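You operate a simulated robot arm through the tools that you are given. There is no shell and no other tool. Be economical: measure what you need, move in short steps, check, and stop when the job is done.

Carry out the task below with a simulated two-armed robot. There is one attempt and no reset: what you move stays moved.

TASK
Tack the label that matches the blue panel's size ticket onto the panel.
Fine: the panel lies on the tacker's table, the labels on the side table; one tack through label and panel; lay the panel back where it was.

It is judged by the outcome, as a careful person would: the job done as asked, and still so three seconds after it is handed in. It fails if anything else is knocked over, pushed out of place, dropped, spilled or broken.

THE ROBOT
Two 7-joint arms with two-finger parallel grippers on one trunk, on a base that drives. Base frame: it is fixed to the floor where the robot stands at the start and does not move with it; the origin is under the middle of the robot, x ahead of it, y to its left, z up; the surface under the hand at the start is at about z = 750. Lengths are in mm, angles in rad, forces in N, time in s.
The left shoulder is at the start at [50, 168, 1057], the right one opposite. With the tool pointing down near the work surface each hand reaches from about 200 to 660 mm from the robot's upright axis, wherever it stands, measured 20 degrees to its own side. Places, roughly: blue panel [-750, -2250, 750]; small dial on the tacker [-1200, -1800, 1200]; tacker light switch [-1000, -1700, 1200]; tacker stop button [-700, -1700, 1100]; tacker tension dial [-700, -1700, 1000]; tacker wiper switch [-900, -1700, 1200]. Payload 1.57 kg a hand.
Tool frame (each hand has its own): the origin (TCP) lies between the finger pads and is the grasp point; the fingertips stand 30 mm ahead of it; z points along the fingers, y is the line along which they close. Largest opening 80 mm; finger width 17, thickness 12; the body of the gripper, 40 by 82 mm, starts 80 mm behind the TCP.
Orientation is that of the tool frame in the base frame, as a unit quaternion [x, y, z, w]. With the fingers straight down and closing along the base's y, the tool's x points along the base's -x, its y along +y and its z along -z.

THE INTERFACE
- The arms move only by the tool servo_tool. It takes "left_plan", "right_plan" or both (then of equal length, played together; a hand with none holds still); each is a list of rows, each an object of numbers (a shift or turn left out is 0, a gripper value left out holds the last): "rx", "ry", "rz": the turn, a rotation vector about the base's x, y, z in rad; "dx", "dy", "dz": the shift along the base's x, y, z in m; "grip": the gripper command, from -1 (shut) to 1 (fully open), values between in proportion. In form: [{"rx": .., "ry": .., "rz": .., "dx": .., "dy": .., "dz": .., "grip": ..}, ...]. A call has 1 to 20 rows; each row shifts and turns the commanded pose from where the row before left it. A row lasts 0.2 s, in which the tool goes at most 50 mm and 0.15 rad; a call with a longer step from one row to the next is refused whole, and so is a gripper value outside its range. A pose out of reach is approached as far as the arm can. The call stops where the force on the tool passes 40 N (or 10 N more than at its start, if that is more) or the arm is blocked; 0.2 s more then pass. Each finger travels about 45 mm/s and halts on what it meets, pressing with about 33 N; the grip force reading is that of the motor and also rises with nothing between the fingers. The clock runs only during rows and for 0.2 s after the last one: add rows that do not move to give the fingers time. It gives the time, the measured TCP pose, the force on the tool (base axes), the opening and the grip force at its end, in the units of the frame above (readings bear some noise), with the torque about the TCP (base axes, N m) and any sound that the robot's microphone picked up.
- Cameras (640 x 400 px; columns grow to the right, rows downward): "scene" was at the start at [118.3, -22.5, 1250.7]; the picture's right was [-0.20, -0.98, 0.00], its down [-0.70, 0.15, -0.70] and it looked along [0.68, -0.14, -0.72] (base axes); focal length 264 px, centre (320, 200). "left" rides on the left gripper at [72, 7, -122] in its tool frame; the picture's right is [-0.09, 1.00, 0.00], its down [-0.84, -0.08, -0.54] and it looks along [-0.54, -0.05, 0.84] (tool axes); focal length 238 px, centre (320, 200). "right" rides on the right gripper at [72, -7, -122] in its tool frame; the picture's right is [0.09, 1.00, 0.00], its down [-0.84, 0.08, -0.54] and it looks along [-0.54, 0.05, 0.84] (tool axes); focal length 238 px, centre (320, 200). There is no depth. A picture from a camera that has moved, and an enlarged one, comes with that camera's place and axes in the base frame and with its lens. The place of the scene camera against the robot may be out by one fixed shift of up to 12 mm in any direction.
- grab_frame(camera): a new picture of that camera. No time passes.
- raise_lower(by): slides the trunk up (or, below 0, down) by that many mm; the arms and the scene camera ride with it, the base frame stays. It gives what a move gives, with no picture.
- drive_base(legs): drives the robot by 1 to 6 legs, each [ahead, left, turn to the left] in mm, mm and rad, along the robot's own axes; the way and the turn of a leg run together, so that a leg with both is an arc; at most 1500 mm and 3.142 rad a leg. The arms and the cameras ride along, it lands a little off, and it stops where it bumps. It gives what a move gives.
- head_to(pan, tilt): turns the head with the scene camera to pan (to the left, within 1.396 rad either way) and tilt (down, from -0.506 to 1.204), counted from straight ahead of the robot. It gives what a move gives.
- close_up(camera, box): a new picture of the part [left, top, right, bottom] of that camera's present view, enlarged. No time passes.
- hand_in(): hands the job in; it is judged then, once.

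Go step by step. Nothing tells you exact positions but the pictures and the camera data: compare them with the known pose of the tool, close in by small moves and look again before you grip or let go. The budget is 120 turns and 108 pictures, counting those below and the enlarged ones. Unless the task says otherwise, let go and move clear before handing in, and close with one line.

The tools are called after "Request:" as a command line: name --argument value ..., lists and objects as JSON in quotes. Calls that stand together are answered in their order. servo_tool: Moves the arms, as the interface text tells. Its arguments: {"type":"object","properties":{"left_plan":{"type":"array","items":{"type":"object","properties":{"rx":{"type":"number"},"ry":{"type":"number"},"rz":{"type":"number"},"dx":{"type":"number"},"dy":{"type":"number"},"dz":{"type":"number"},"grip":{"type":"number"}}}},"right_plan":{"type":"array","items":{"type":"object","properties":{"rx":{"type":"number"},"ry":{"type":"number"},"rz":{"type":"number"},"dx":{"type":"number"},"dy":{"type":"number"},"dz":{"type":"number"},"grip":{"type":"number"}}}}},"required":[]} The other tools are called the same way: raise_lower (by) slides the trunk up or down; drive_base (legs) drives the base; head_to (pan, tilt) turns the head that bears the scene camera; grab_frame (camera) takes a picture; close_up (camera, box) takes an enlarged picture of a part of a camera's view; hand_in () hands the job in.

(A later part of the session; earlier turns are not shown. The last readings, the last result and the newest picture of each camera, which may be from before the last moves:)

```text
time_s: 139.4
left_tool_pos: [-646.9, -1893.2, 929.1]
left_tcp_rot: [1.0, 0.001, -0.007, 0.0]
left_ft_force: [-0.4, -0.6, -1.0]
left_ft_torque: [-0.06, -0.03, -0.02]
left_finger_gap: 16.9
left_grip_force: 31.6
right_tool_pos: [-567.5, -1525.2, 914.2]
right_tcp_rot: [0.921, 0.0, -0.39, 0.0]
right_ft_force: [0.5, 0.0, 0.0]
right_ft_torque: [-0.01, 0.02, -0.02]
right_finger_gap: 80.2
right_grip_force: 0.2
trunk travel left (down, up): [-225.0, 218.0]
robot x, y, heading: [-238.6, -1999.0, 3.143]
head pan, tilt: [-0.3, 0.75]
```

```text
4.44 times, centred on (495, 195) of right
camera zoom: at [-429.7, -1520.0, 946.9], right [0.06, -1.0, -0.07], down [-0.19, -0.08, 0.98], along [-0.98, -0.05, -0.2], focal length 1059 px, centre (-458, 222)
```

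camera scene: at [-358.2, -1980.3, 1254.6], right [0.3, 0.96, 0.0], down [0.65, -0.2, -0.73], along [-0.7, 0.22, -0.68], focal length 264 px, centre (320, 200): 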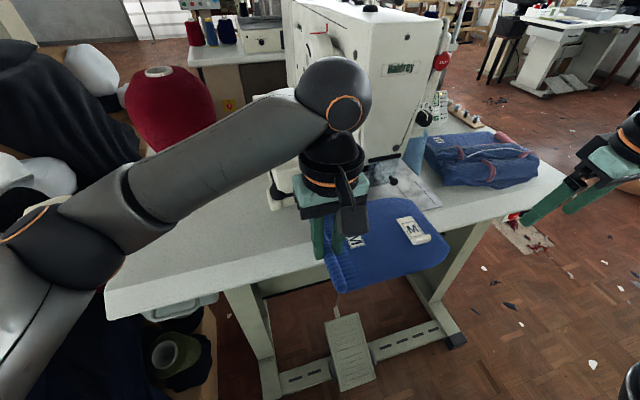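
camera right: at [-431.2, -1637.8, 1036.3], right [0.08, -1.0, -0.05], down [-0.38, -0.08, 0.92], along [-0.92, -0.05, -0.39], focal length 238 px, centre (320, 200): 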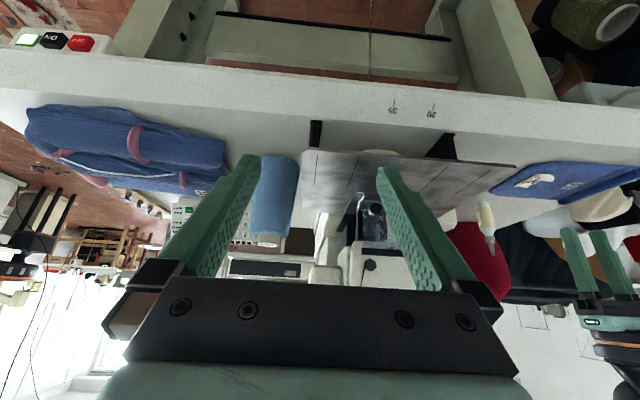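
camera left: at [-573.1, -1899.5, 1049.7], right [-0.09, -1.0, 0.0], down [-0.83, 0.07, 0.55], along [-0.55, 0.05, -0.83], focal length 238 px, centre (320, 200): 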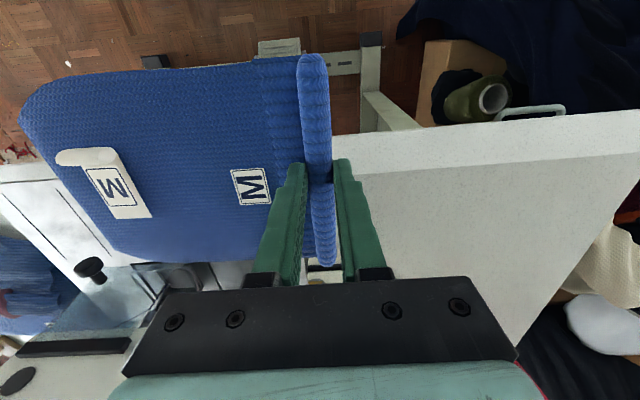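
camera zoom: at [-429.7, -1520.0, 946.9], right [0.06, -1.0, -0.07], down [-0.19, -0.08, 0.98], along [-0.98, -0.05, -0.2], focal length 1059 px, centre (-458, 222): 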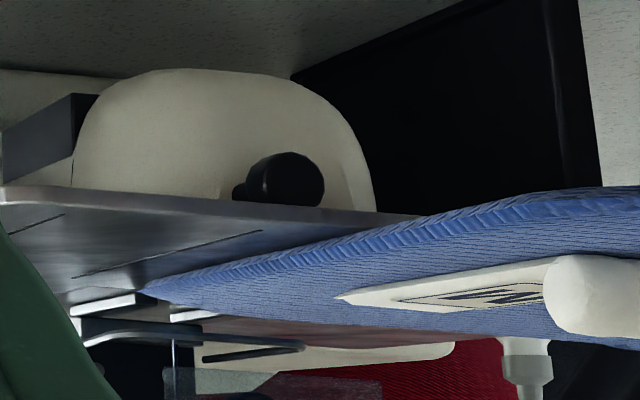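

The clamp's two pads look as if they're down on the plate, so the clamp must first be raised with the CLAMP button, which is out of reach from here. I'll carry the panel and label back to the panel's place, then go to the control box.

Request:
servo_tool --left_plan '[{"dx": 0.006}, {"dx": 0.012}, {"dx": 0.016}, {"dx": 0.016, "dz": 0.006}, {"dx": 0.01, "dz": 0.01}, {"dx": 0.006, "dz": 0.006}, {"dy": -0.006}, {"dy": -0.012}, {"dy": -0.018}, {"dy": -0.02}, {"dy": -0.02}, {"dy": -0.02}, {"dy": -0.02}, {"dy": -0.02}, {"dy": -0.02}, {"dy": -0.02}, {"dy": -0.02}, {"dy": -0.02}, {"dy": -0.02}, {"dy": -0.02}]'

Request:
servo_tool --left_plan '[{"dy": -0.02}, {"dy": -0.02}, {"dy": -0.02}, {"dy": -0.015}, {"dy": -0.01}, {"dy": -0.006}, {"dx": -0.006}, {"dx": -0.012}, {"dx": -0.018}, {"dx": -0.02}, {"dx": -0.02}, {"dx": -0.02}, {"dx": -0.02}, {"dx": -0.02}, {"dx": -0.02}, {"dx": -0.02}, {"dx": -0.02}, {"dx": -0.02}, {"dx": -0.018}, {"dx": -0.01}]'

Request:
head_to --pan 0.35 --tilt 0.75

Request:
grab_frame --camera "left"

```text
time_s: 143.6
left_tool_pos: [-580.6, -2151.4, 951.0]
left_tcp_rot: [1.0, 0.001, -0.007, 0.0]
left_ft_force: [-0.2, -0.2, -0.3]
left_ft_torque: [-0.06, -0.02, 0.06]
left_finger_gap: 16.9
left_grip_force: 32.1
right_tool_pos: [-568.1, -1526.4, 914.8]
right_tcp_rot: [0.921, 0.0, -0.389, 0.0]
right_ft_force: [-0.1, -1.2, -0.2]
right_ft_torque: [0.01, 0.0, 0.0]
right_finger_gap: 79.8
right_grip_force: 0.0
trunk travel left (down, up): [-225.0, 218.0]
robot x, y, heading: [-241.1, -1999.4, 3.137]
head pan, tilt: [-0.3, 0.75]
```

```text
time_s: 147.8
left_tool_pos: [-822.8, -2239.9, 950.1]
left_tcp_rot: [1.0, 0.001, -0.007, -0.001]
left_ft_force: [-0.4, -0.4, -0.9]
left_ft_torque: [-0.06, -0.01, 0.02]
left_finger_gap: 17.1
left_grip_force: 31.3
right_tool_pos: [-567.2, -1526.1, 914.4]
right_tcp_rot: [0.921, -0.001, -0.389, 0.0]
right_ft_force: [-0.1, -0.4, 0.4]
right_ft_torque: [0.01, 0.01, 0.0]
right_finger_gap: 80.0
right_grip_force: 0.0
trunk travel left (down, up): [-225.0, 218.0]
robot x, y, heading: [-242.0, -1999.6, 3.141]
head pan, tilt: [-0.3, 0.75]
```

```text
time_s: 148.9
left_tool_pos: [-822.4, -2240.1, 949.8]
left_tcp_rot: [1.0, 0.001, -0.007, 0.0]
left_ft_force: [-0.7, -0.2, 0.9]
left_ft_torque: [-0.05, -0.02, 0.01]
left_finger_gap: 16.9
left_grip_force: 31.9
right_tool_pos: [-568.6, -1526.5, 913.7]
right_tcp_rot: [0.921, 0.0, -0.389, 0.0]
right_ft_force: [0.4, -0.1, 0.9]
right_ft_torque: [0.0, -0.03, 0.0]
right_finger_gap: 79.9
right_grip_force: 0.1
trunk travel left (down, up): [-225.0, 218.0]
robot x, y, heading: [-237.9, -1998.1, 3.145]
head pan, tilt: [0.351, 0.75]
```

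```text
40 pictures are left
camera left: at [-748.4, -2245.8, 1070.4], right [-0.09, -1.0, 0.0], down [-0.83, 0.08, 0.55], along [-0.55, 0.05, -0.83], focal length 238 px, centre (320, 200)
```

left: 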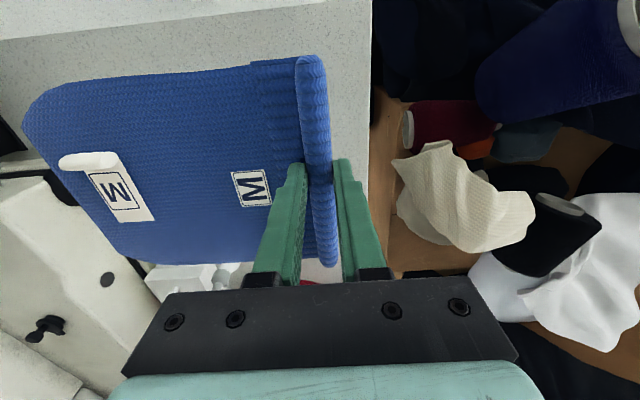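

Request:
servo_tool --left_plan '[{"dz": -0.006, "dx": -0.003}, {"dz": -0.012, "dx": -0.003}, {"dz": -0.016}, {"dz": -0.016}, {"dz": -0.016}, {"dz": -0.016}, {"dz": -0.014}, {"dz": -0.01}, {"dz": -0.008}, {"dz": -0.006}, {"dz": -0.006}, {"dz": -0.004}, {"dz": -0.002}, {}]'

Request:
close_up --camera "scene" --box '[260, 130, 440, 260]'

```text
time_s: 151.9
left_tool_pos: [-831.1, -2240.5, 819.4]
left_tcp_rot: [1.0, 0.002, -0.007, -0.001]
left_ft_force: [-0.8, -0.7, 0.1]
left_ft_torque: [-0.04, 0.0, 0.03]
left_finger_gap: 16.9
left_grip_force: 32.2
right_tool_pos: [-568.2, -1525.1, 913.8]
right_tcp_rot: [0.922, 0.0, -0.388, 0.0]
right_ft_force: [0.1, 0.8, 0.5]
right_ft_torque: [-0.02, 0.0, 0.01]
right_finger_gap: 80.0
right_grip_force: 0.0
trunk travel left (down, up): [-225.0, 218.0]
robot x, y, heading: [-235.8, -1999.3, 3.145]
head pan, tilt: [0.351, 0.75]
```

```text
3.08 times, centred on (350, 195) of scene
camera zoom: at [-356.9, -2033.2, 1254.6], right [-0.34, 0.94, 0.0], down [0.64, 0.23, -0.73], along [-0.69, -0.25, -0.68], focal length 811 px, centre (228, 215)
```

zoom: 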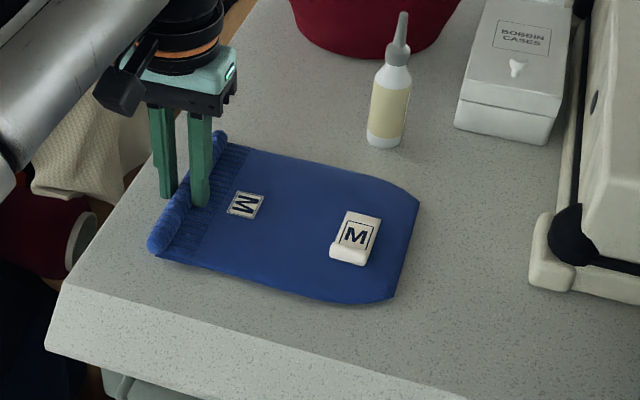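

Request:
servo_tool --left_plan '[{"dz": -0.0015, "dx": 0.002}, {"dz": -0.0015}, {}, {"grip": -0.4}, {"grip": -0.1}, {"grip": 0.2}, {}, {"dz": 0.01}, {"dz": 0.03}, {"dz": 0.04}, {"dz": 0.04, "dx": 0.03}, {"dx": 0.04, "dz": 0.02}, {"dx": 0.04}, {"dx": 0.04}]'

Request:
close_up --camera "scene" --box '[260, 130, 440, 260]'

```text
time_s: 154.9
left_tool_pos: [-681.0, -2243.2, 956.9]
left_tcp_rot: [1.0, 0.001, -0.006, 0.001]
left_ft_force: [-0.1, 0.3, 0.4]
left_ft_torque: [-0.01, -0.01, -0.01]
left_finger_gap: 48.1
left_grip_force: 0.1
right_tool_pos: [-568.1, -1525.9, 914.6]
right_tcp_rot: [0.921, 0.001, -0.389, 0.001]
right_ft_force: [0.4, 0.4, 0.1]
right_ft_torque: [0.01, 0.01, -0.01]
right_finger_gap: 80.1
right_grip_force: 0.0
trunk travel left (down, up): [-225.0, 218.0]
robot x, y, heading: [-239.2, -1998.3, 3.145]
head pan, tilt: [0.351, 0.75]
```

```text
3.08 times, centred on (350, 195) of scene
camera zoom: at [-356.6, -2033.3, 1254.7], right [-0.34, 0.94, 0.0], down [0.64, 0.23, -0.73], along [-0.69, -0.25, -0.68], focal length 811 px, centre (228, 215)
```

zoom: 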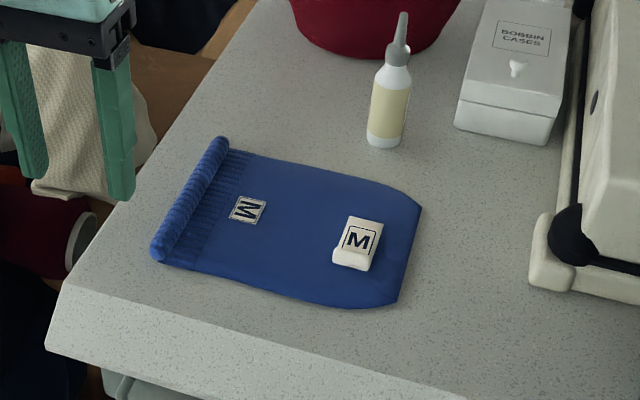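

The panel is back and the label stayed on. Now I'll drive round to the right end of the table, to reach the control box at about (-1100,-1330,817).

Request:
servo_tool --left_plan '[{"dx": 0.04, "grip": -1}, {"dx": 0.04}, {"dx": 0.03}, {}]' --right_plan '[{"ry": -0.15, "dx": 0.02, "dz": 0.02}, {"ry": -0.15, "dx": 0.02, "dz": 0.02}, {"ry": -0.15, "dx": 0.02, "dz": 0.02}, {"ry": -0.15}]'

Request:
drive_base --legs '[[-250, 0, 0], [0, -1120, 0]]'

Request:
head_to --pan 0.5 --tilt 0.5

Request:
grab_frame --camera "scene"

```text
time_s: 155.9
left_tool_pos: [-572.5, -2241.8, 955.7]
left_tcp_rot: [1.0, 0.001, -0.007, 0.0]
left_ft_force: [-0.2, 0.9, 0.6]
left_ft_torque: [-0.03, -0.03, 0.01]
left_finger_gap: 0.0
left_grip_force: 21.5
right_tool_pos: [-509.8, -1526.6, 972.7]
right_tcp_rot: [0.995, 0.001, -0.1, 0.001]
right_ft_force: [0.2, 0.4, -1.2]
right_ft_torque: [-0.02, 0.01, -0.03]
right_finger_gap: 80.0
right_grip_force: 0.1
trunk travel left (down, up): [-225.0, 218.0]
robot x, y, heading: [-243.1, -1997.4, 3.143]
head pan, tilt: [0.351, 0.75]
```

```text
time_s: 167.7
left_tool_pos: [-318.7, -1091.1, 954.8]
left_tcp_rot: [1.0, 0.003, -0.007, 0.0]
left_ft_force: [0.4, 0.7, -0.1]
left_ft_torque: [-0.02, -0.01, 0.01]
left_finger_gap: 0.0
left_grip_force: 21.2
right_tool_pos: [-257.6, -372.8, 972.2]
right_tcp_rot: [0.995, 0.002, -0.1, 0.0]
right_ft_force: [-0.2, -0.4, -0.2]
right_ft_torque: [0.04, -0.02, 0.0]
right_finger_gap: 79.8
right_grip_force: 0.0
trunk travel left (down, up): [-225.0, 218.0]
robot x, y, heading: [15.5, -845.6, -3.139]
head pan, tilt: [0.351, 0.75]
```

```text
time_s: 168.4
left_tool_pos: [-320.1, -1091.2, 955.6]
left_tcp_rot: [1.0, 0.003, -0.007, 0.0]
left_ft_force: [-0.2, -0.2, -0.4]
left_ft_torque: [0.01, -0.02, -0.01]
left_finger_gap: 0.0
left_grip_force: 21.3
right_tool_pos: [-257.0, -374.2, 973.3]
right_tcp_rot: [0.995, 0.002, -0.101, 0.0]
right_ft_force: [-1.2, -0.2, -0.1]
right_ft_torque: [-0.03, -0.01, 0.01]
right_finger_gap: 80.0
right_grip_force: 0.1
trunk travel left (down, up): [-225.0, 218.0]
robot x, y, heading: [12.9, -846.7, -3.142]
head pan, tilt: [0.499, 0.499]
```

```text
37 pictures are left
camera scene: at [-106.4, -896.3, 1276.5], right [-0.48, 0.88, 0.0], down [0.42, 0.23, -0.88], along [-0.77, -0.42, -0.48], focal length 264 px, centre (320, 200)
```

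scene: 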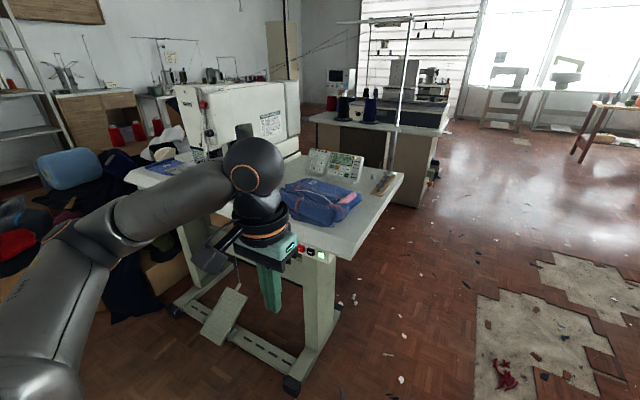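

Request:
drive_base --legs '[[660, 0, 0]]'

Request:
head_to --pan 0.9 --tilt 0.7

Request:
grab_frame --camera "scene"

```text
time_s: 172.2
left_tool_pos: [-992.9, -1094.4, 954.9]
left_tcp_rot: [1.0, 0.003, -0.007, 0.0]
left_ft_force: [-0.5, 0.6, -0.4]
left_ft_torque: [-0.01, 0.0, 0.01]
left_finger_gap: 0.0
left_grip_force: 21.6
right_tool_pos: [-933.1, -376.6, 973.1]
right_tcp_rot: [0.995, 0.003, -0.1, 0.001]
right_ft_force: [-0.2, -0.5, -0.3]
right_ft_torque: [0.03, 0.0, -0.01]
right_finger_gap: 79.9
right_grip_force: 0.2
trunk travel left (down, up): [-225.0, 218.0]
robot x, y, heading: [-660.1, -846.3, -3.134]
head pan, tilt: [0.499, 0.499]
```

```text
time_s: 173.0
left_tool_pos: [-993.0, -1095.0, 956.0]
left_tcp_rot: [1.0, 0.003, -0.007, 0.0]
left_ft_force: [0.7, -0.1, -0.2]
left_ft_torque: [-0.03, -0.01, 0.06]
left_finger_gap: 0.0
left_grip_force: 21.4
right_tool_pos: [-932.0, -376.5, 972.4]
right_tcp_rot: [0.995, 0.002, -0.101, 0.001]
right_ft_force: [-1.0, 0.5, 0.4]
right_ft_torque: [-0.02, -0.03, 0.0]
right_finger_gap: 80.2
right_grip_force: 0.1
trunk travel left (down, up): [-225.0, 218.0]
robot x, y, heading: [-659.9, -846.5, -3.135]
head pan, tilt: [0.901, 0.7]
```

```text
36 pictures are left
camera scene: at [-752.5, -921.8, 1258.9], right [-0.79, 0.62, 0.0], down [0.4, 0.51, -0.77], along [-0.47, -0.6, -0.64], focal length 264 px, centre (320, 200)
```

scene: 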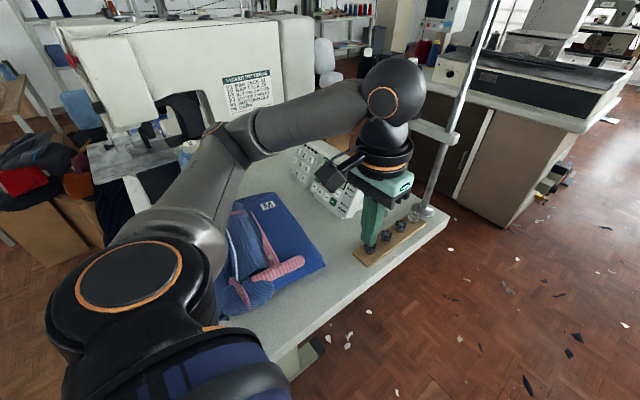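

Request:
close_up --camera "scene" --box '[270, 130, 390, 230]'

Request:
grab_frame --camera "left"

```text
4.00 times, centred on (330, 180) of scene
camera zoom: at [-752.5, -921.8, 1258.9], right [-0.79, 0.62, 0.0], down [0.4, 0.51, -0.77], along [-0.47, -0.6, -0.64], focal length 1054 px, centre (280, 280)
```

zoom: 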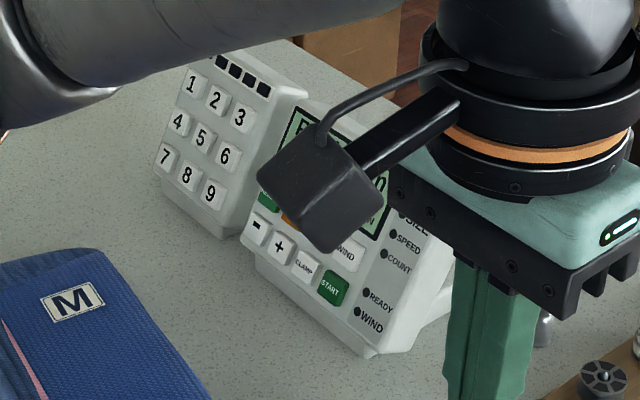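

```text
34 pictures are left
camera left: at [-918.5, -1100.0, 1076.3], right [-0.08, -1.0, 0.0], down [-0.83, 0.07, 0.55], along [-0.55, 0.05, -0.83], focal length 238 px, centre (320, 200)
```

left: 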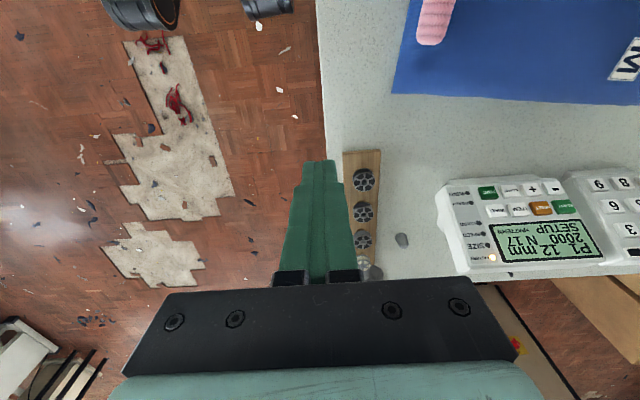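

Triangulating puts START at about (-1097,-1302,814) and CLAMP near (-1097,-1331,814), on a face that leans back. I'll bring the closed left hand in front, tilted forward, and check.

Request:
servo_tool --left_plan '[{"dy": -0.03, "ry": 0.1}, {"dy": -0.04, "ry": 0.1}, {"dy": -0.04, "ry": 0.1}, {"dy": -0.04, "ry": 0.1}, {"dy": -0.04, "ry": 0.1}, {"dy": -0.036, "dx": -0.02}, {"dx": -0.02, "dz": -0.02}, {"dx": -0.01, "dy": -0.01, "dz": -0.02}, {}]'

Request:
grab_frame --camera "left"

Request:
close_up --camera "scene" --box '[250, 120, 390, 230]'

```text
time_s: 175.0
left_tool_pos: [-1042.4, -1329.3, 914.9]
left_tcp_rot: [0.967, 0.003, -0.255, -0.001]
left_ft_force: [-0.3, -0.9, -0.9]
left_ft_torque: [0.01, 0.05, 0.0]
left_finger_gap: 0.1
left_grip_force: 21.4
right_tool_pos: [-932.3, -377.1, 973.6]
right_tcp_rot: [0.995, 0.003, -0.101, 0.001]
right_ft_force: [0.6, -0.6, -0.2]
right_ft_torque: [0.01, 0.01, 0.02]
right_finger_gap: 80.0
right_grip_force: 0.1
trunk travel left (down, up): [-225.0, 218.0]
robot x, y, heading: [-657.2, -846.2, -3.136]
head pan, tilt: [0.901, 0.7]
```

```text
33 pictures are left
camera left: at [-919.3, -1334.9, 985.7], right [-0.07, -1.0, 0.04], down [-0.46, 0.07, 0.88], along [-0.88, 0.05, -0.47], focal length 238 px, centre (320, 200)
```

left: 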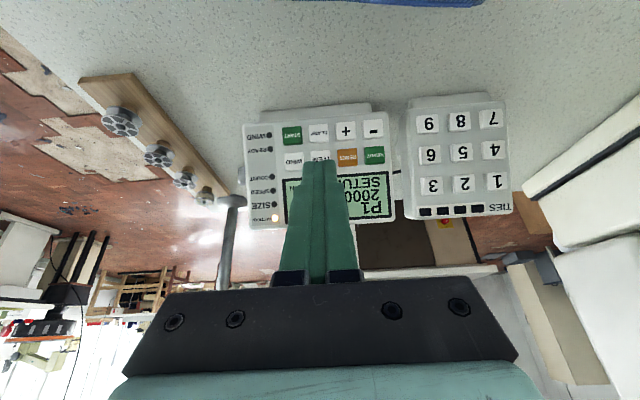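

```text
3.64 times, centred on (320, 175) of scene
camera zoom: at [-752.5, -921.8, 1258.9], right [-0.79, 0.62, 0.0], down [0.4, 0.51, -0.76], along [-0.47, -0.6, -0.64], focal length 958 px, centre (320, 291)
```

zoom: 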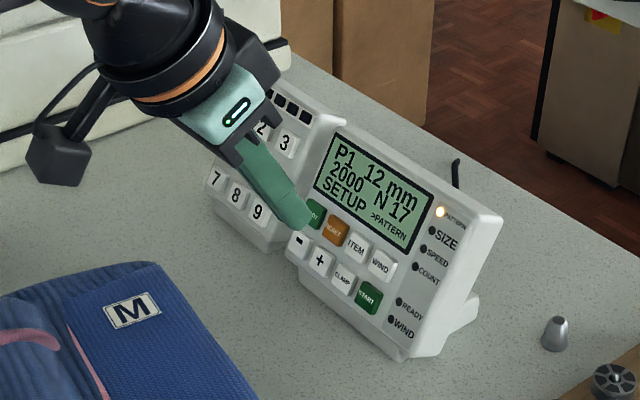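

Refined CLAMP position is (-1097,-1328,812). I'll move in and press along the finger direction.

Request:
servo_tool --left_plan '[{"dx": -0.017, "dz": -0.032}, {"dx": -0.016, "dz": -0.032, "dy": 0.001}, {"dx": -0.0025, "dz": -0.0044}, {"dx": -0.0025, "dz": -0.0044}, {"dx": -0.001, "dz": -0.0018}, {"dx": -0.001, "dz": -0.0018}, {"dx": -0.001, "dz": -0.0018}, {}]'

Request:
close_up --camera "scene" --box '[290, 140, 390, 220]'

```text
time_s: 177.0
left_tool_pos: [-1080.3, -1329.2, 843.0]
left_tcp_rot: [0.967, 0.004, -0.256, 0.002]
left_ft_force: [17.8, 6.3, 16.4]
left_ft_torque: [0.01, -0.03, -0.17]
left_finger_gap: 0.0
left_grip_force: 21.3
right_tool_pos: [-931.7, -376.4, 971.9]
right_tcp_rot: [0.995, 0.003, -0.102, 0.001]
right_ft_force: [-1.2, -0.3, -0.5]
right_ft_torque: [-0.04, 0.01, -0.04]
right_finger_gap: 80.1
right_grip_force: 0.0
trunk travel left (down, up): [-225.0, 218.0]
robot x, y, heading: [-660.1, -850.0, -3.131]
head pan, tilt: [0.901, 0.7]
heard: click
stopped in row 8 (left hand): the force on the tool passed its limit at 41 N (the readings are from after the stop); the commanded pose is now the measured one
```

```text
5.00 times, centred on (340, 180) of scene
camera zoom: at [-749.1, -920.0, 1259.1], right [-0.79, 0.62, 0.0], down [0.39, 0.51, -0.77], along [-0.47, -0.6, -0.64], focal length 1318 px, centre (220, 300)
```

zoom: 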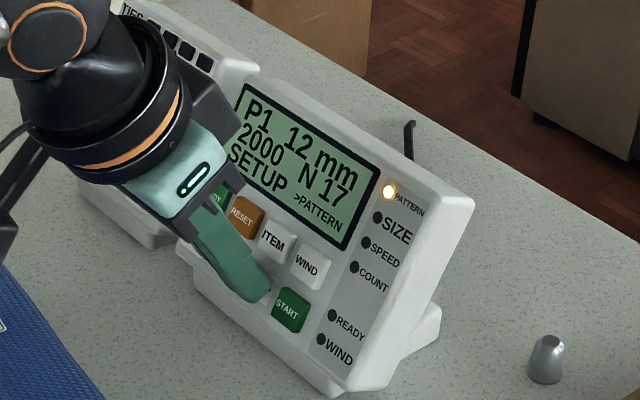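

Request:
servo_tool --left_plan '[{"dx": 0.005, "dz": 0.009}, {"dx": 0.01, "dz": 0.02}, {"dx": 0.01, "dz": 0.02}, {}]'

Request:
head_to --pan 1.25 --tilt 0.55

Request:
grab_frame --camera "scene"

```text
time_s: 178.0
left_tool_pos: [-1058.8, -1328.7, 886.3]
left_tcp_rot: [0.967, 0.005, -0.255, 0.0]
left_ft_force: [-1.0, 0.2, 0.5]
left_ft_torque: [0.02, -0.01, 0.02]
left_finger_gap: 0.0
left_grip_force: 21.4
right_tool_pos: [-933.3, -376.5, 971.6]
right_tcp_rot: [0.995, 0.004, -0.101, 0.0]
right_ft_force: [0.4, -1.3, -0.6]
right_ft_torque: [0.04, 0.0, 0.0]
right_finger_gap: 80.0
right_grip_force: 0.1
trunk travel left (down, up): [-225.0, 218.0]
robot x, y, heading: [-658.6, -848.5, -3.133]
head pan, tilt: [0.901, 0.7]
```

```text
time_s: 178.8
left_tool_pos: [-1056.6, -1329.6, 886.9]
left_tcp_rot: [0.967, 0.005, -0.255, 0.001]
left_ft_force: [0.0, 0.7, 0.4]
left_ft_torque: [0.02, -0.01, -0.01]
left_finger_gap: 0.1
left_grip_force: 21.5
right_tool_pos: [-931.8, -376.6, 972.2]
right_tcp_rot: [0.995, 0.003, -0.1, 0.0]
right_ft_force: [-0.4, 0.0, 1.0]
right_ft_torque: [0.04, -0.04, 0.0]
right_finger_gap: 80.2
right_grip_force: 0.1
trunk travel left (down, up): [-225.0, 218.0]
robot x, y, heading: [-660.2, -849.5, -3.134]
head pan, tilt: [1.25, 0.55]
```

```text
30 pictures are left
camera scene: at [-727.7, -940.3, 1272.0], right [-0.95, 0.31, 0.0], down [0.16, 0.5, -0.85], along [-0.27, -0.81, -0.52], focal length 264 px, centre (320, 200)
```

scene: 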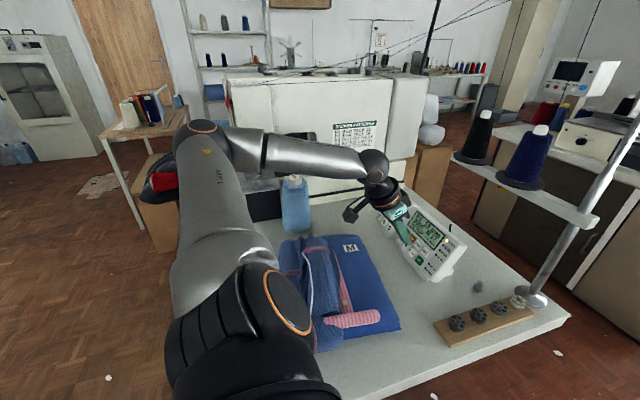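

Request:
servo_tool --left_plan '[{"dx": 0.02, "dz": 0.035}, {"dx": 0.02, "dz": 0.03}, {"dy": 0.04, "ry": -0.1}, {"dy": 0.04, "ry": -0.1, "dx": 0.02}, {"dy": 0.04, "ry": -0.1, "dx": 0.03}, {"dy": 0.03, "ry": -0.1, "dx": 0.03}, {"ry": -0.1, "dx": 0.03, "dy": 0.03}, {}]'

Request:
drive_base --legs '[[-670, 0, 0], [0, 1150, 0], [160, 0, 0]]'

Request:
head_to --pan -0.4 --tilt 0.7

Request:
close_up --camera "scene" --box '[260, 100, 440, 240]'

```text
time_s: 180.6
left_tool_pos: [-904.8, -1149.0, 951.9]
left_tcp_rot: [1.0, 0.004, -0.007, 0.002]
left_ft_force: [-0.1, -0.1, -1.1]
left_ft_torque: [-0.02, 0.03, 0.01]
left_finger_gap: 0.0
left_grip_force: 21.7
right_tool_pos: [-933.3, -377.7, 973.2]
right_tcp_rot: [0.995, 0.003, -0.101, 0.0]
right_ft_force: [0.4, -0.3, -0.2]
right_ft_torque: [0.0, 0.01, 0.02]
right_finger_gap: 80.2
right_grip_force: 0.0
trunk travel left (down, up): [-225.0, 218.0]
robot x, y, heading: [-659.6, -849.7, -3.14]
head pan, tilt: [1.25, 0.55]
```

```text
time_s: 195.3
left_tool_pos: [-367.3, -2299.0, 951.6]
left_tcp_rot: [1.0, 0.012, -0.007, 0.001]
left_ft_force: [-0.5, -0.5, 0.9]
left_ft_torque: [0.01, -0.01, 0.0]
left_finger_gap: 0.2
left_grip_force: 20.8
right_tool_pos: [-406.1, -1527.9, 972.9]
right_tcp_rot: [0.995, 0.01, -0.1, 0.001]
right_ft_force: [0.8, 0.9, -0.1]
right_ft_torque: [0.06, 0.04, -0.02]
right_finger_gap: 80.2
right_grip_force: 0.1
trunk travel left (down, up): [-225.0, 218.0]
robot x, y, heading: [-124.9, -1995.8, -3.12]
head pan, tilt: [1.25, 0.55]
```

```text
time_s: 197.1
left_tool_pos: [-367.7, -2300.8, 952.0]
left_tcp_rot: [1.0, 0.011, -0.008, 0.002]
left_ft_force: [-0.4, -0.7, 0.1]
left_ft_torque: [0.02, 0.01, 0.01]
left_finger_gap: 0.0
left_grip_force: 21.2
right_tool_pos: [-406.2, -1527.5, 973.0]
right_tcp_rot: [0.995, 0.01, -0.1, 0.002]
right_ft_force: [-0.1, -0.7, 0.3]
right_ft_torque: [0.01, -0.03, 0.02]
right_finger_gap: 80.0
right_grip_force: 0.0
trunk travel left (down, up): [-225.0, 218.0]
robot x, y, heading: [-124.9, -2001.8, -3.123]
head pan, tilt: [-0.4, 0.7]
```

```text
2.86 times, centred on (350, 170) of scene
camera zoom: at [-245.6, -1971.4, 1258.9], right [0.37, 0.93, 0.0], down [0.6, -0.24, -0.77], along [-0.71, 0.28, -0.64], focal length 753 px, centre (234, 286)
```

zoom: 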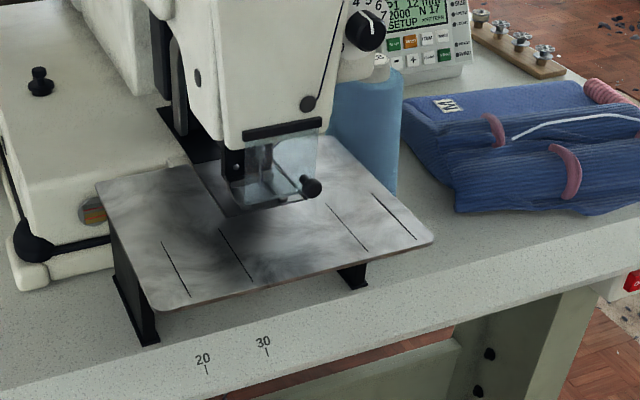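

Request:
drive_base --legs '[[112, 0, -0.018]]'

Request:
servo_tool --right_plan '[{"ry": 0.15, "dx": -0.01, "dz": -0.005}, {"ry": 0.15, "dx": -0.01, "dz": -0.01}, {"ry": 0.15, "dx": -0.01, "dz": -0.01}, {"ry": 0.15, "dx": -0.01, "dz": -0.02}, {}]'

Request:
close_up --camera "right" --box '[430, 150, 560, 240]'

Request:
close_up --camera "scene" --box '[300, 140, 400, 220]'

```text
time_s: 198.2
left_tool_pos: [-481.8, -2297.9, 952.4]
left_tcp_rot: [1.0, 0.003, -0.007, 0.002]
left_ft_force: [0.0, 0.2, 1.2]
left_ft_torque: [-0.02, -0.02, 0.0]
left_finger_gap: 0.0
left_grip_force: 21.3
right_tool_pos: [-507.4, -1523.7, 972.2]
right_tcp_rot: [0.995, 0.002, -0.1, 0.001]
right_ft_force: [0.0, 0.1, -0.7]
right_ft_torque: [0.01, -0.04, -0.01]
right_finger_gap: 80.1
right_grip_force: 0.0
trunk travel left (down, up): [-225.0, 218.0]
robot x, y, heading: [-235.4, -2001.1, -3.135]
head pan, tilt: [-0.4, 0.7]
```

```text
time_s: 199.4
left_tool_pos: [-481.8, -2297.8, 951.6]
left_tcp_rot: [1.0, 0.004, -0.008, 0.002]
left_ft_force: [-0.2, 0.3, 0.1]
left_ft_torque: [0.01, 0.03, 0.0]
left_finger_gap: 0.1
left_grip_force: 21.3
right_tool_pos: [-558.9, -1533.9, 930.8]
right_tcp_rot: [0.921, 0.002, -0.39, -0.001]
right_ft_force: [-0.1, 0.2, -0.1]
right_ft_torque: [-0.01, 0.01, 0.01]
right_finger_gap: 79.7
right_grip_force: 0.1
right hand out of reach, approached as far as the arm can: row 3, 4
trunk travel left (down, up): [-225.0, 218.0]
robot x, y, heading: [-237.6, -1997.4, -3.136]
head pan, tilt: [-0.4, 0.7]
```

```text
4.44 times, centred on (495, 195) of right
camera zoom: at [-421.8, -1527.3, 963.6], right [0.07, -1.0, -0.07], down [-0.19, -0.08, 0.98], along [-0.98, -0.05, -0.2], focal length 1059 px, centre (-458, 222)
```

zoom: 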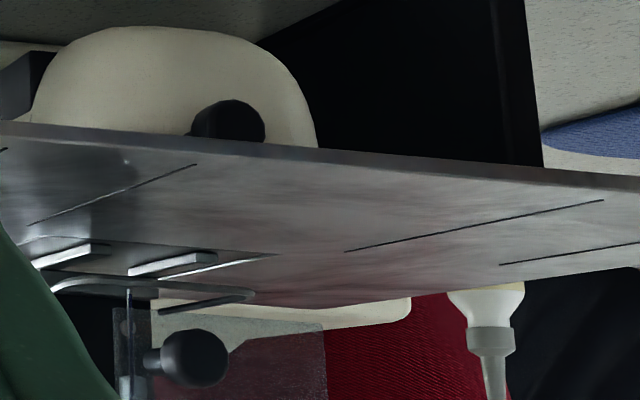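

```text
5.00 times, centred on (350, 180) of scene
camera zoom: at [-354.4, -1970.8, 1258.9], right [0.39, 0.92, 0.0], down [0.59, -0.25, -0.76], along [-0.71, 0.3, -0.64], focal length 1318 px, centre (170, 300)
```

zoom: 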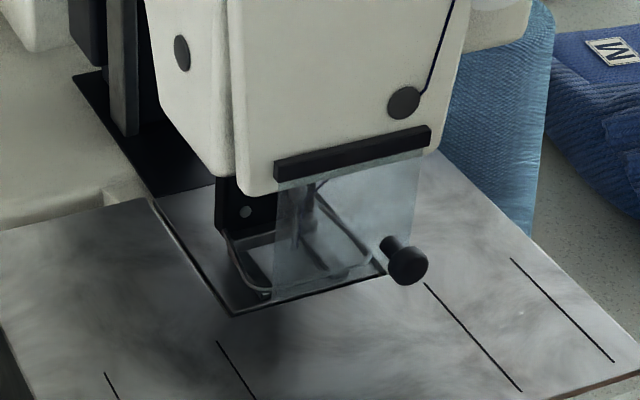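

The feet of the clamp look unchanged, still about down on the plate, so the CLAMP key likely only acts once the machine is READY. I'll go back to the control box and press READY.

Request:
servo_tool --right_plan '[{"ry": -0.15, "dx": 0.02, "dz": 0.02}, {"ry": -0.15, "dx": 0.02, "dz": 0.02}, {"ry": -0.15, "dx": 0.02}, {"ry": -0.15}]'

Request:
drive_base --legs '[[-250, 0, 0], [0, -1140, 0], [670, 0, 0]]'

Request:
head_to --pan 1.1 --tilt 0.6

Request:
grab_frame --camera "scene"

```text
time_s: 200.4
left_tool_pos: [-482.3, -2298.3, 952.3]
left_tcp_rot: [1.0, 0.003, -0.007, 0.002]
left_ft_force: [0.2, 0.8, -0.4]
left_ft_torque: [-0.02, 0.01, -0.03]
left_finger_gap: 0.0
left_grip_force: 21.4
right_tool_pos: [-499.3, -1534.2, 968.7]
right_tcp_rot: [0.995, 0.003, -0.098, 0.001]
right_ft_force: [1.0, -1.0, 0.2]
right_ft_torque: [0.04, 0.0, 0.0]
right_finger_gap: 79.9
right_grip_force: 0.1
trunk travel left (down, up): [-225.0, 218.0]
robot x, y, heading: [-235.5, -1999.6, -3.142]
head pan, tilt: [-0.4, 0.7]
```

```text
time_s: 215.5
left_tool_pos: [-929.9, -1187.1, 951.7]
left_tcp_rot: [1.0, 0.014, -0.008, 0.002]
left_ft_force: [-0.2, -1.1, -0.8]
left_ft_torque: [0.0, 0.01, -0.01]
left_finger_gap: 0.0
left_grip_force: 21.2
right_tool_pos: [-963.7, -425.0, 970.2]
right_tcp_rot: [0.995, 0.012, -0.101, 0.001]
right_ft_force: [-0.7, 0.8, 0.1]
right_ft_torque: [0.04, -0.04, 0.01]
right_finger_gap: 80.0
right_grip_force: 0.1
trunk travel left (down, up): [-225.0, 218.0]
robot x, y, heading: [-690.2, -884.6, -3.118]
head pan, tilt: [-0.4, 0.7]
```

```text
time_s: 217.1
left_tool_pos: [-930.9, -1187.4, 951.6]
left_tcp_rot: [1.0, 0.013, -0.008, 0.002]
left_ft_force: [0.4, 0.9, 0.2]
left_ft_torque: [-0.02, -0.02, -0.02]
left_finger_gap: 0.2
left_grip_force: 21.4
right_tool_pos: [-963.5, -424.3, 969.5]
right_tcp_rot: [0.995, 0.013, -0.1, 0.002]
right_ft_force: [-1.2, -0.1, -0.3]
right_ft_torque: [0.03, 0.01, -0.05]
right_finger_gap: 79.7
right_grip_force: 0.0
trunk travel left (down, up): [-225.0, 218.0]
robot x, y, heading: [-688.0, -881.1, -3.113]
head pan, tilt: [1.1, 0.6]
```

```text
26 pictures are left
camera scene: at [-768.9, -968.8, 1267.5], right [-0.9, 0.43, 0.0], down [0.24, 0.51, -0.83], along [-0.36, -0.74, -0.56], focal length 264 px, centre (320, 200)
```

scene: 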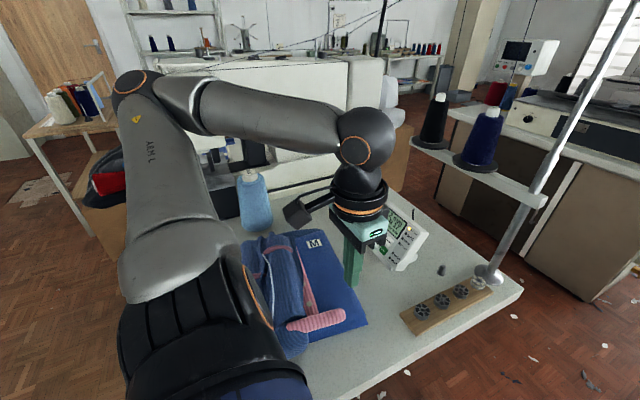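

Request:
servo_tool --left_plan '[{"dy": -0.04, "ry": 0.1}, {"dy": -0.04, "ry": 0.1}, {"dy": -0.035, "dx": -0.02, "ry": 0.1}, {"dy": -0.03, "dx": -0.03, "ry": 0.1}, {"dy": -0.03, "dx": -0.03, "ry": 0.1}, {"dy": -0.022, "dx": -0.03, "rz": 0.02}, {"dx": -0.03, "dz": -0.02}, {"dx": -0.009, "dz": -0.03}, {}]'

Request:
grab_frame --camera "left"

```text
time_s: 219.1
left_tool_pos: [-1079.7, -1385.5, 902.5]
left_tcp_rot: [0.967, 0.022, -0.254, 0.001]
left_ft_force: [0.2, 0.0, -0.7]
left_ft_torque: [0.02, 0.0, -0.01]
left_finger_gap: 0.0
left_grip_force: 21.7
right_tool_pos: [-964.3, -424.2, 970.1]
right_tcp_rot: [0.995, 0.012, -0.1, 0.001]
right_ft_force: [-0.5, 0.5, -0.1]
right_ft_torque: [-0.01, -0.03, 0.01]
right_finger_gap: 80.1
right_grip_force: 0.0
trunk travel left (down, up): [-225.0, 218.0]
robot x, y, heading: [-692.9, -877.8, -3.113]
head pan, tilt: [1.1, 0.6]
```

```text
25 pictures are left
camera left: at [-955.8, -1387.0, 973.2], right [-0.04, -1.0, 0.04], down [-0.46, 0.05, 0.88], along [-0.89, 0.01, -0.46], focal length 238 px, centre (320, 200)
```

left: 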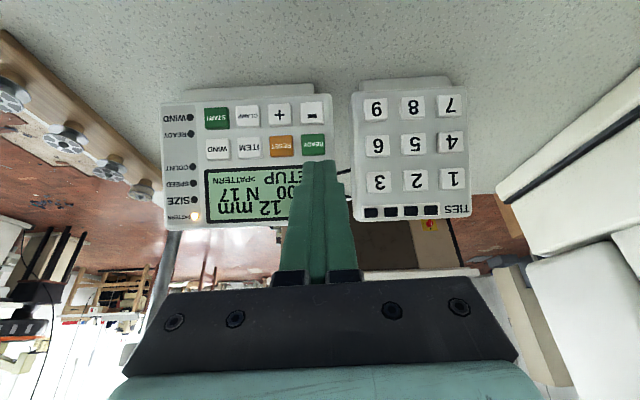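

READY is right in line. Pressing it.

Request:
servo_tool --left_plan '[{"dx": -0.008, "dz": -0.018, "dy": 0.003}, {"dx": -0.004, "dz": -0.008}, {"dx": -0.002, "dz": -0.0035}, {"dx": -0.001, "dz": -0.0018}, {"dx": -0.001, "dz": -0.0018}, {"dx": -0.001, "dz": -0.0018}, {"dx": -0.001, "dz": -0.0018}, {"dx": -0.001, "dz": -0.0018}, {}]'

Request:
servo_tool --left_plan '[{"dx": 0.005, "dz": 0.009}, {"dx": 0.009, "dz": 0.016}, {"dx": 0.01, "dz": 0.02}, {}]'

Request:
grab_frame --camera "left"

```text
time_s: 220.9
left_tool_pos: [-1095.5, -1381.0, 871.7]
left_tcp_rot: [0.965, 0.023, -0.26, 0.003]
left_ft_force: [18.3, 7.1, 17.7]
left_ft_torque: [0.1, -0.05, -0.29]
left_finger_gap: 0.1
left_grip_force: 21.2
right_tool_pos: [-961.6, -423.0, 970.1]
right_tcp_rot: [0.995, 0.013, -0.102, 0.003]
right_ft_force: [0.1, 0.6, 0.6]
right_ft_torque: [0.01, -0.01, 0.0]
right_finger_gap: 80.1
right_grip_force: 0.1
trunk travel left (down, up): [-225.0, 218.0]
robot x, y, heading: [-688.3, -881.1, -3.118]
head pan, tilt: [1.1, 0.6]
heard: click
stopped in row 9 (left hand): the force on the tool passed its limit at 42 N (the readings are from after the stop); the commanded pose is now the measured one
```

```text
time_s: 221.9
left_tool_pos: [-1072.8, -1382.8, 912.9]
left_tcp_rot: [0.966, 0.024, -0.257, 0.002]
left_ft_force: [-0.3, -0.5, -0.4]
left_ft_torque: [0.03, 0.0, 0.01]
left_finger_gap: 0.0
left_grip_force: 21.4
right_tool_pos: [-963.6, -425.3, 968.9]
right_tcp_rot: [0.995, 0.012, -0.101, 0.001]
right_ft_force: [0.0, 0.9, -0.3]
right_ft_torque: [-0.02, 0.0, 0.01]
right_finger_gap: 79.7
right_grip_force: 0.1
trunk travel left (down, up): [-225.0, 218.0]
robot x, y, heading: [-688.6, -884.8, -3.116]
head pan, tilt: [1.1, 0.6]
```

```text
24 pictures are left
camera left: at [-949.9, -1383.7, 982.3], right [-0.03, -1.0, 0.04], down [-0.46, 0.05, 0.89], along [-0.89, 0.01, -0.46], focal length 238 px, centre (320, 200)
```

left: 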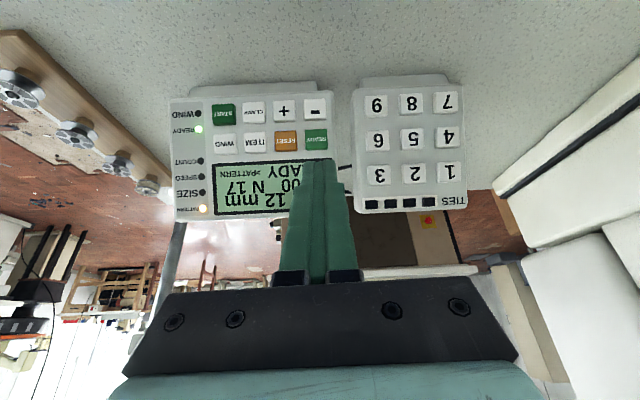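

The display now shows READY. I'll retreat and check the clamp from the front.

Request:
servo_tool --left_plan '[{"dx": 0.02, "dz": 0.02}, {"dx": 0.02, "dz": 0.02}, {"dy": 0.04, "ry": -0.1}, {"dy": 0.04, "ry": -0.1, "dx": 0.02}, {"dy": 0.04, "ry": -0.1, "dx": 0.03}, {"dy": 0.04, "ry": -0.1, "dx": 0.03}, {"ry": -0.1, "dx": 0.03, "dy": 0.03, "rz": -0.02}, {}]'

Request:
drive_base --legs '[[-650, 0, -0.025], [0, 1115, 0], [200, 0, 0]]'

Request:
servo_tool --right_plan '[{"ry": 0.15, "dx": -0.01, "dz": -0.005}, {"ry": 0.15, "dx": -0.01, "dz": -0.01}, {"ry": 0.15, "dx": -0.01, "dz": -0.01}, {"ry": 0.15, "dx": -0.01, "dz": -0.02}, {}]'

Request:
close_up --camera "right" --box '[400, 140, 560, 250]'

```text
time_s: 223.7
left_tool_pos: [-921.4, -1195.9, 948.9]
left_tcp_rot: [1.0, 0.013, -0.01, 0.007]
left_ft_force: [-0.4, -0.4, 0.2]
left_ft_torque: [0.01, -0.05, 0.02]
left_finger_gap: 0.0
left_grip_force: 20.7
right_tool_pos: [-964.0, -424.5, 969.3]
right_tcp_rot: [0.995, 0.013, -0.1, 0.001]
right_ft_force: [0.4, -0.2, -0.5]
right_ft_torque: [-0.01, 0.02, -0.04]
right_finger_gap: 80.1
right_grip_force: 0.1
trunk travel left (down, up): [-225.0, 218.0]
robot x, y, heading: [-690.2, -882.5, -3.119]
head pan, tilt: [1.1, 0.6]
```

```text
time_s: 237.8
left_tool_pos: [-485.0, -2243.7, 950.7]
left_tcp_rot: [1.0, -0.009, -0.011, 0.008]
left_ft_force: [-0.1, -0.6, -0.3]
left_ft_torque: [-0.01, 0.0, -0.02]
left_finger_gap: 0.1
left_grip_force: 21.4
right_tool_pos: [-491.3, -1471.2, 968.9]
right_tcp_rot: [0.995, -0.009, -0.1, 0.0]
right_ft_force: [0.0, -0.5, -0.7]
right_ft_torque: [0.02, 0.02, -0.02]
right_finger_gap: 79.8
right_grip_force: 0.2
trunk travel left (down, up): [-225.0, 218.0]
robot x, y, heading: [-239.9, -1940.6, 3.122]
head pan, tilt: [1.1, 0.6]
```

```text
time_s: 239.0
left_tool_pos: [-484.6, -2243.9, 949.6]
left_tcp_rot: [1.0, -0.01, -0.011, 0.006]
left_ft_force: [-0.2, 0.6, 0.5]
left_ft_torque: [-0.05, -0.02, 0.03]
left_finger_gap: 0.0
left_grip_force: 21.7
right_tool_pos: [-541.1, -1478.8, 922.9]
right_tcp_rot: [0.921, -0.009, -0.39, 0.002]
right_ft_force: [-0.3, 0.4, -0.6]
right_ft_torque: [-0.02, 0.01, -0.04]
right_finger_gap: 79.9
right_grip_force: 0.1
right hand out of reach, approached as far as the arm can: row 4
trunk travel left (down, up): [-225.0, 218.0]
robot x, y, heading: [-235.7, -1935.7, 3.122]
head pan, tilt: [1.1, 0.6]
```

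```text
3.64 times, centred on (480, 195) of right
camera zoom: at [-403.2, -1475.8, 956.5], right [0.05, -1.0, -0.06], down [-0.19, -0.06, 0.98], along [-0.98, -0.04, -0.2], focal length 867 px, centre (-262, 218)
```

zoom: 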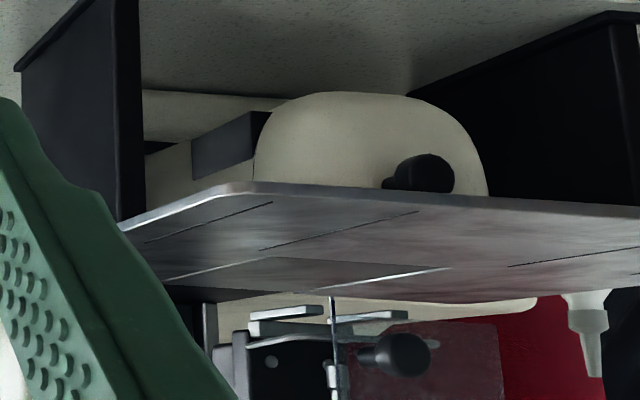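

READY raised the clamp, so there are about 20 mm of clearance now. I'll reposition the base and pick the panel up again by its hem.

Request:
servo_tool --right_plan '[{"ry": -0.15, "dx": 0.02, "dz": 0.02}, {"ry": -0.15, "dx": 0.02, "dz": 0.02}, {"ry": -0.15, "dx": 0.02}, {"ry": -0.15}]'

Request:
drive_base --legs '[[-20, 62, 0.02], [18, 0, 0]]'

Request:
head_to --pan 0.35 --tilt 0.75

```text
time_s: 240.0
left_tool_pos: [-484.1, -2244.2, 949.2]
left_tcp_rot: [1.0, -0.01, -0.011, 0.008]
left_ft_force: [-0.2, 0.0, -0.3]
left_ft_torque: [0.0, 0.03, 0.02]
left_finger_gap: 0.1
left_grip_force: 21.1
right_tool_pos: [-479.6, -1477.8, 964.4]
right_tcp_rot: [0.995, -0.01, -0.098, 0.0]
right_ft_force: [0.3, -0.4, 0.7]
right_ft_torque: [-0.02, 0.0, -0.01]
right_finger_gap: 80.1
right_grip_force: 0.0
trunk travel left (down, up): [-225.0, 218.0]
robot x, y, heading: [-240.5, -1936.8, 3.124]
head pan, tilt: [1.1, 0.6]
```

```text
time_s: 241.8
left_tool_pos: [-474.9, -2309.3, 950.1]
left_tcp_rot: [1.0, 0.002, -0.011, 0.006]
left_ft_force: [0.1, 1.1, 0.2]
left_ft_torque: [0.01, 0.0, -0.01]
left_finger_gap: 0.0
left_grip_force: 21.8
right_tool_pos: [-486.6, -1545.3, 964.7]
right_tcp_rot: [0.995, 0.002, -0.1, 0.0]
right_ft_force: [0.6, -0.3, -0.5]
right_ft_torque: [0.01, 0.01, 0.01]
right_finger_gap: 80.0
right_grip_force: 0.1
trunk travel left (down, up): [-225.0, 218.0]
robot x, y, heading: [-233.9, -2000.0, -3.138]
head pan, tilt: [1.1, 0.6]
stopped in leg 2: the robot was blocked; the commanded pose is now the measured one
```

```text
time_s: 242.9
left_tool_pos: [-472.8, -2309.7, 950.8]
left_tcp_rot: [1.0, 0.003, -0.011, 0.007]
left_ft_force: [0.2, 0.5, -0.9]
left_ft_torque: [0.0, -0.01, 0.03]
left_finger_gap: 0.0
left_grip_force: 21.7
right_tool_pos: [-486.7, -1545.6, 965.1]
right_tcp_rot: [0.995, 0.004, -0.101, 0.001]
right_ft_force: [1.4, 0.3, 0.6]
right_ft_torque: [0.0, 0.02, 0.03]
right_finger_gap: 80.0
right_grip_force: 0.1
trunk travel left (down, up): [-225.0, 218.0]
robot x, y, heading: [-235.6, -2001.6, -3.137]
head pan, tilt: [0.351, 0.75]
```

Request:
servo_tool --left_plan '[{"dx": -0.04, "ry": -0.022, "rx": 0.014, "rz": -0.006, "grip": 0.3}, {"dx": -0.045, "dy": 0.01}, {"dx": -0.045, "dy": 0.01}, {"dx": -0.045, "dy": 0.01}, {"dx": -0.045, "dy": 0.01}, {"dx": -0.045, "dy": 0.01}, {"dx": -0.045, "dy": 0.01}, {"dx": -0.04, "dy": 0.008, "dz": -0.02}, {"dz": -0.035, "dx": -0.003}, {"dz": -0.015}, {}]'

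Request:
grab_frame --camera "left"

```text
time_s: 245.3
left_tool_pos: [-775.5, -2261.3, 884.2]
left_tcp_rot: [1.0, 0.001, 0.0, 0.0]
left_ft_force: [-0.2, -0.3, -0.2]
left_ft_torque: [0.03, -0.01, 0.01]
left_finger_gap: 52.3
left_grip_force: 0.0
left hand out of reach, approached as far as the arm can: row 7, 8, 9
right_tool_pos: [-488.2, -1543.9, 963.4]
right_tcp_rot: [0.995, 0.003, -0.1, 0.0]
right_ft_force: [-0.5, -0.2, -0.6]
right_ft_torque: [0.02, 0.01, -0.01]
right_finger_gap: 80.1
right_grip_force: 0.1
trunk travel left (down, up): [-225.0, 218.0]
robot x, y, heading: [-236.7, -1999.4, -3.135]
head pan, tilt: [0.351, 0.75]
```

```text
22 pictures are left
camera left: at [-702.6, -2267.6, 1006.0], right [-0.09, -1.0, 0.0], down [-0.84, 0.08, 0.54], along [-0.54, 0.05, -0.84], focal length 238 px, centre (320, 200)
```

left: 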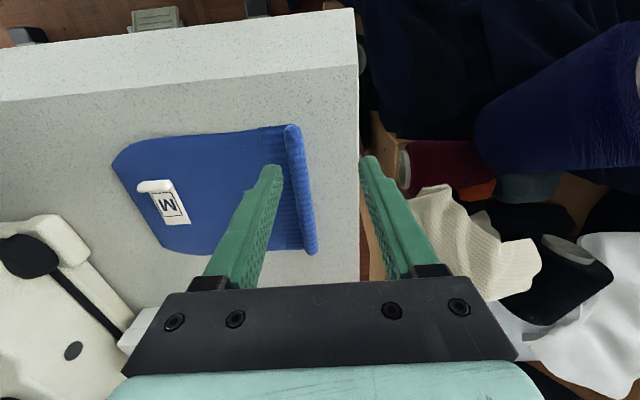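

Request:
servo_tool --left_plan '[{"dx": -0.02, "dy": 0.023}, {"dx": -0.023, "dz": -0.01}, {"dz": -0.02}, {"dz": -0.015}, {}]'

```text
time_s: 246.5
left_tool_pos: [-768.0, -2265.9, 852.0]
left_tcp_rot: [1.0, 0.0, -0.001, 0.0]
left_ft_force: [-1.2, -0.2, 0.1]
left_ft_torque: [-0.01, 0.02, 0.0]
left_finger_gap: 52.0
left_grip_force: 0.0
left hand out of reach, approached as far as the arm can: row 1, 2, 3, 4
right_tool_pos: [-487.7, -1543.9, 964.8]
right_tcp_rot: [0.995, 0.002, -0.1, 0.0]
right_ft_force: [0.8, -0.5, 0.6]
right_ft_torque: [0.01, 0.0, 0.0]
right_finger_gap: 79.9
right_grip_force: 0.0
trunk travel left (down, up): [-225.0, 218.0]
robot x, y, heading: [-233.8, -2001.4, -3.137]
head pan, tilt: [0.351, 0.75]
```

Request:
servo_tool --left_plan '[{"dx": 0.025, "dy": -0.01, "dz": 0.02}, {"dx": 0.022, "dy": -0.01, "dz": 0.02}, {}, {}, {}]'

```text
time_s: 247.7
left_tool_pos: [-721.2, -2284.1, 892.6]
left_tcp_rot: [1.0, 0.0, 0.0, 0.0]
left_ft_force: [-0.3, 0.4, -0.2]
left_ft_torque: [-0.02, 0.0, -0.01]
left_finger_gap: 51.7
left_grip_force: 0.0
right_tool_pos: [-487.5, -1545.5, 965.3]
right_tcp_rot: [0.995, 0.002, -0.1, 0.0]
right_ft_force: [0.5, -0.2, -0.3]
right_ft_torque: [0.03, 0.0, -0.01]
right_finger_gap: 80.1
right_grip_force: 0.1
trunk travel left (down, up): [-225.0, 218.0]
robot x, y, heading: [-237.3, -1997.9, -3.135]
head pan, tilt: [0.351, 0.75]
```

Request:
servo_tool --left_plan '[{"dy": 0.04, "dz": 0.02}, {"dy": 0.04, "dz": 0.02}, {"dy": 0.04}, {"dy": 0.04, "dx": -0.02}, {"dy": 0.03, "dx": -0.03}, {"dx": -0.02}, {}, {"dx": -0.03, "dy": -0.03, "dz": -0.02}, {"dy": -0.04, "dx": -0.005, "dz": -0.02}, {"dy": -0.04, "dz": -0.015}, {"dy": -0.034, "dz": -0.01}, {}]'

```text
time_s: 250.3
left_tool_pos: [-754.9, -2321.5, 870.3]
left_tcp_rot: [1.0, 0.0, 0.0, 0.0]
left_ft_force: [-0.5, 0.3, 0.1]
left_ft_torque: [-0.01, 0.02, -0.03]
left_finger_gap: 52.0
left_grip_force: 0.1
left hand out of reach, approached as far as the arm can: row 3, 4, 5, 6, 8
right_tool_pos: [-489.2, -1545.9, 965.2]
right_tcp_rot: [0.995, 0.002, -0.1, 0.0]
right_ft_force: [0.2, -0.4, -0.4]
right_ft_torque: [0.0, 0.01, 0.0]
right_finger_gap: 79.9
right_grip_force: 0.1
trunk travel left (down, up): [-225.0, 218.0]
robot x, y, heading: [-238.0, -2001.8, -3.143]
head pan, tilt: [0.351, 0.75]
```

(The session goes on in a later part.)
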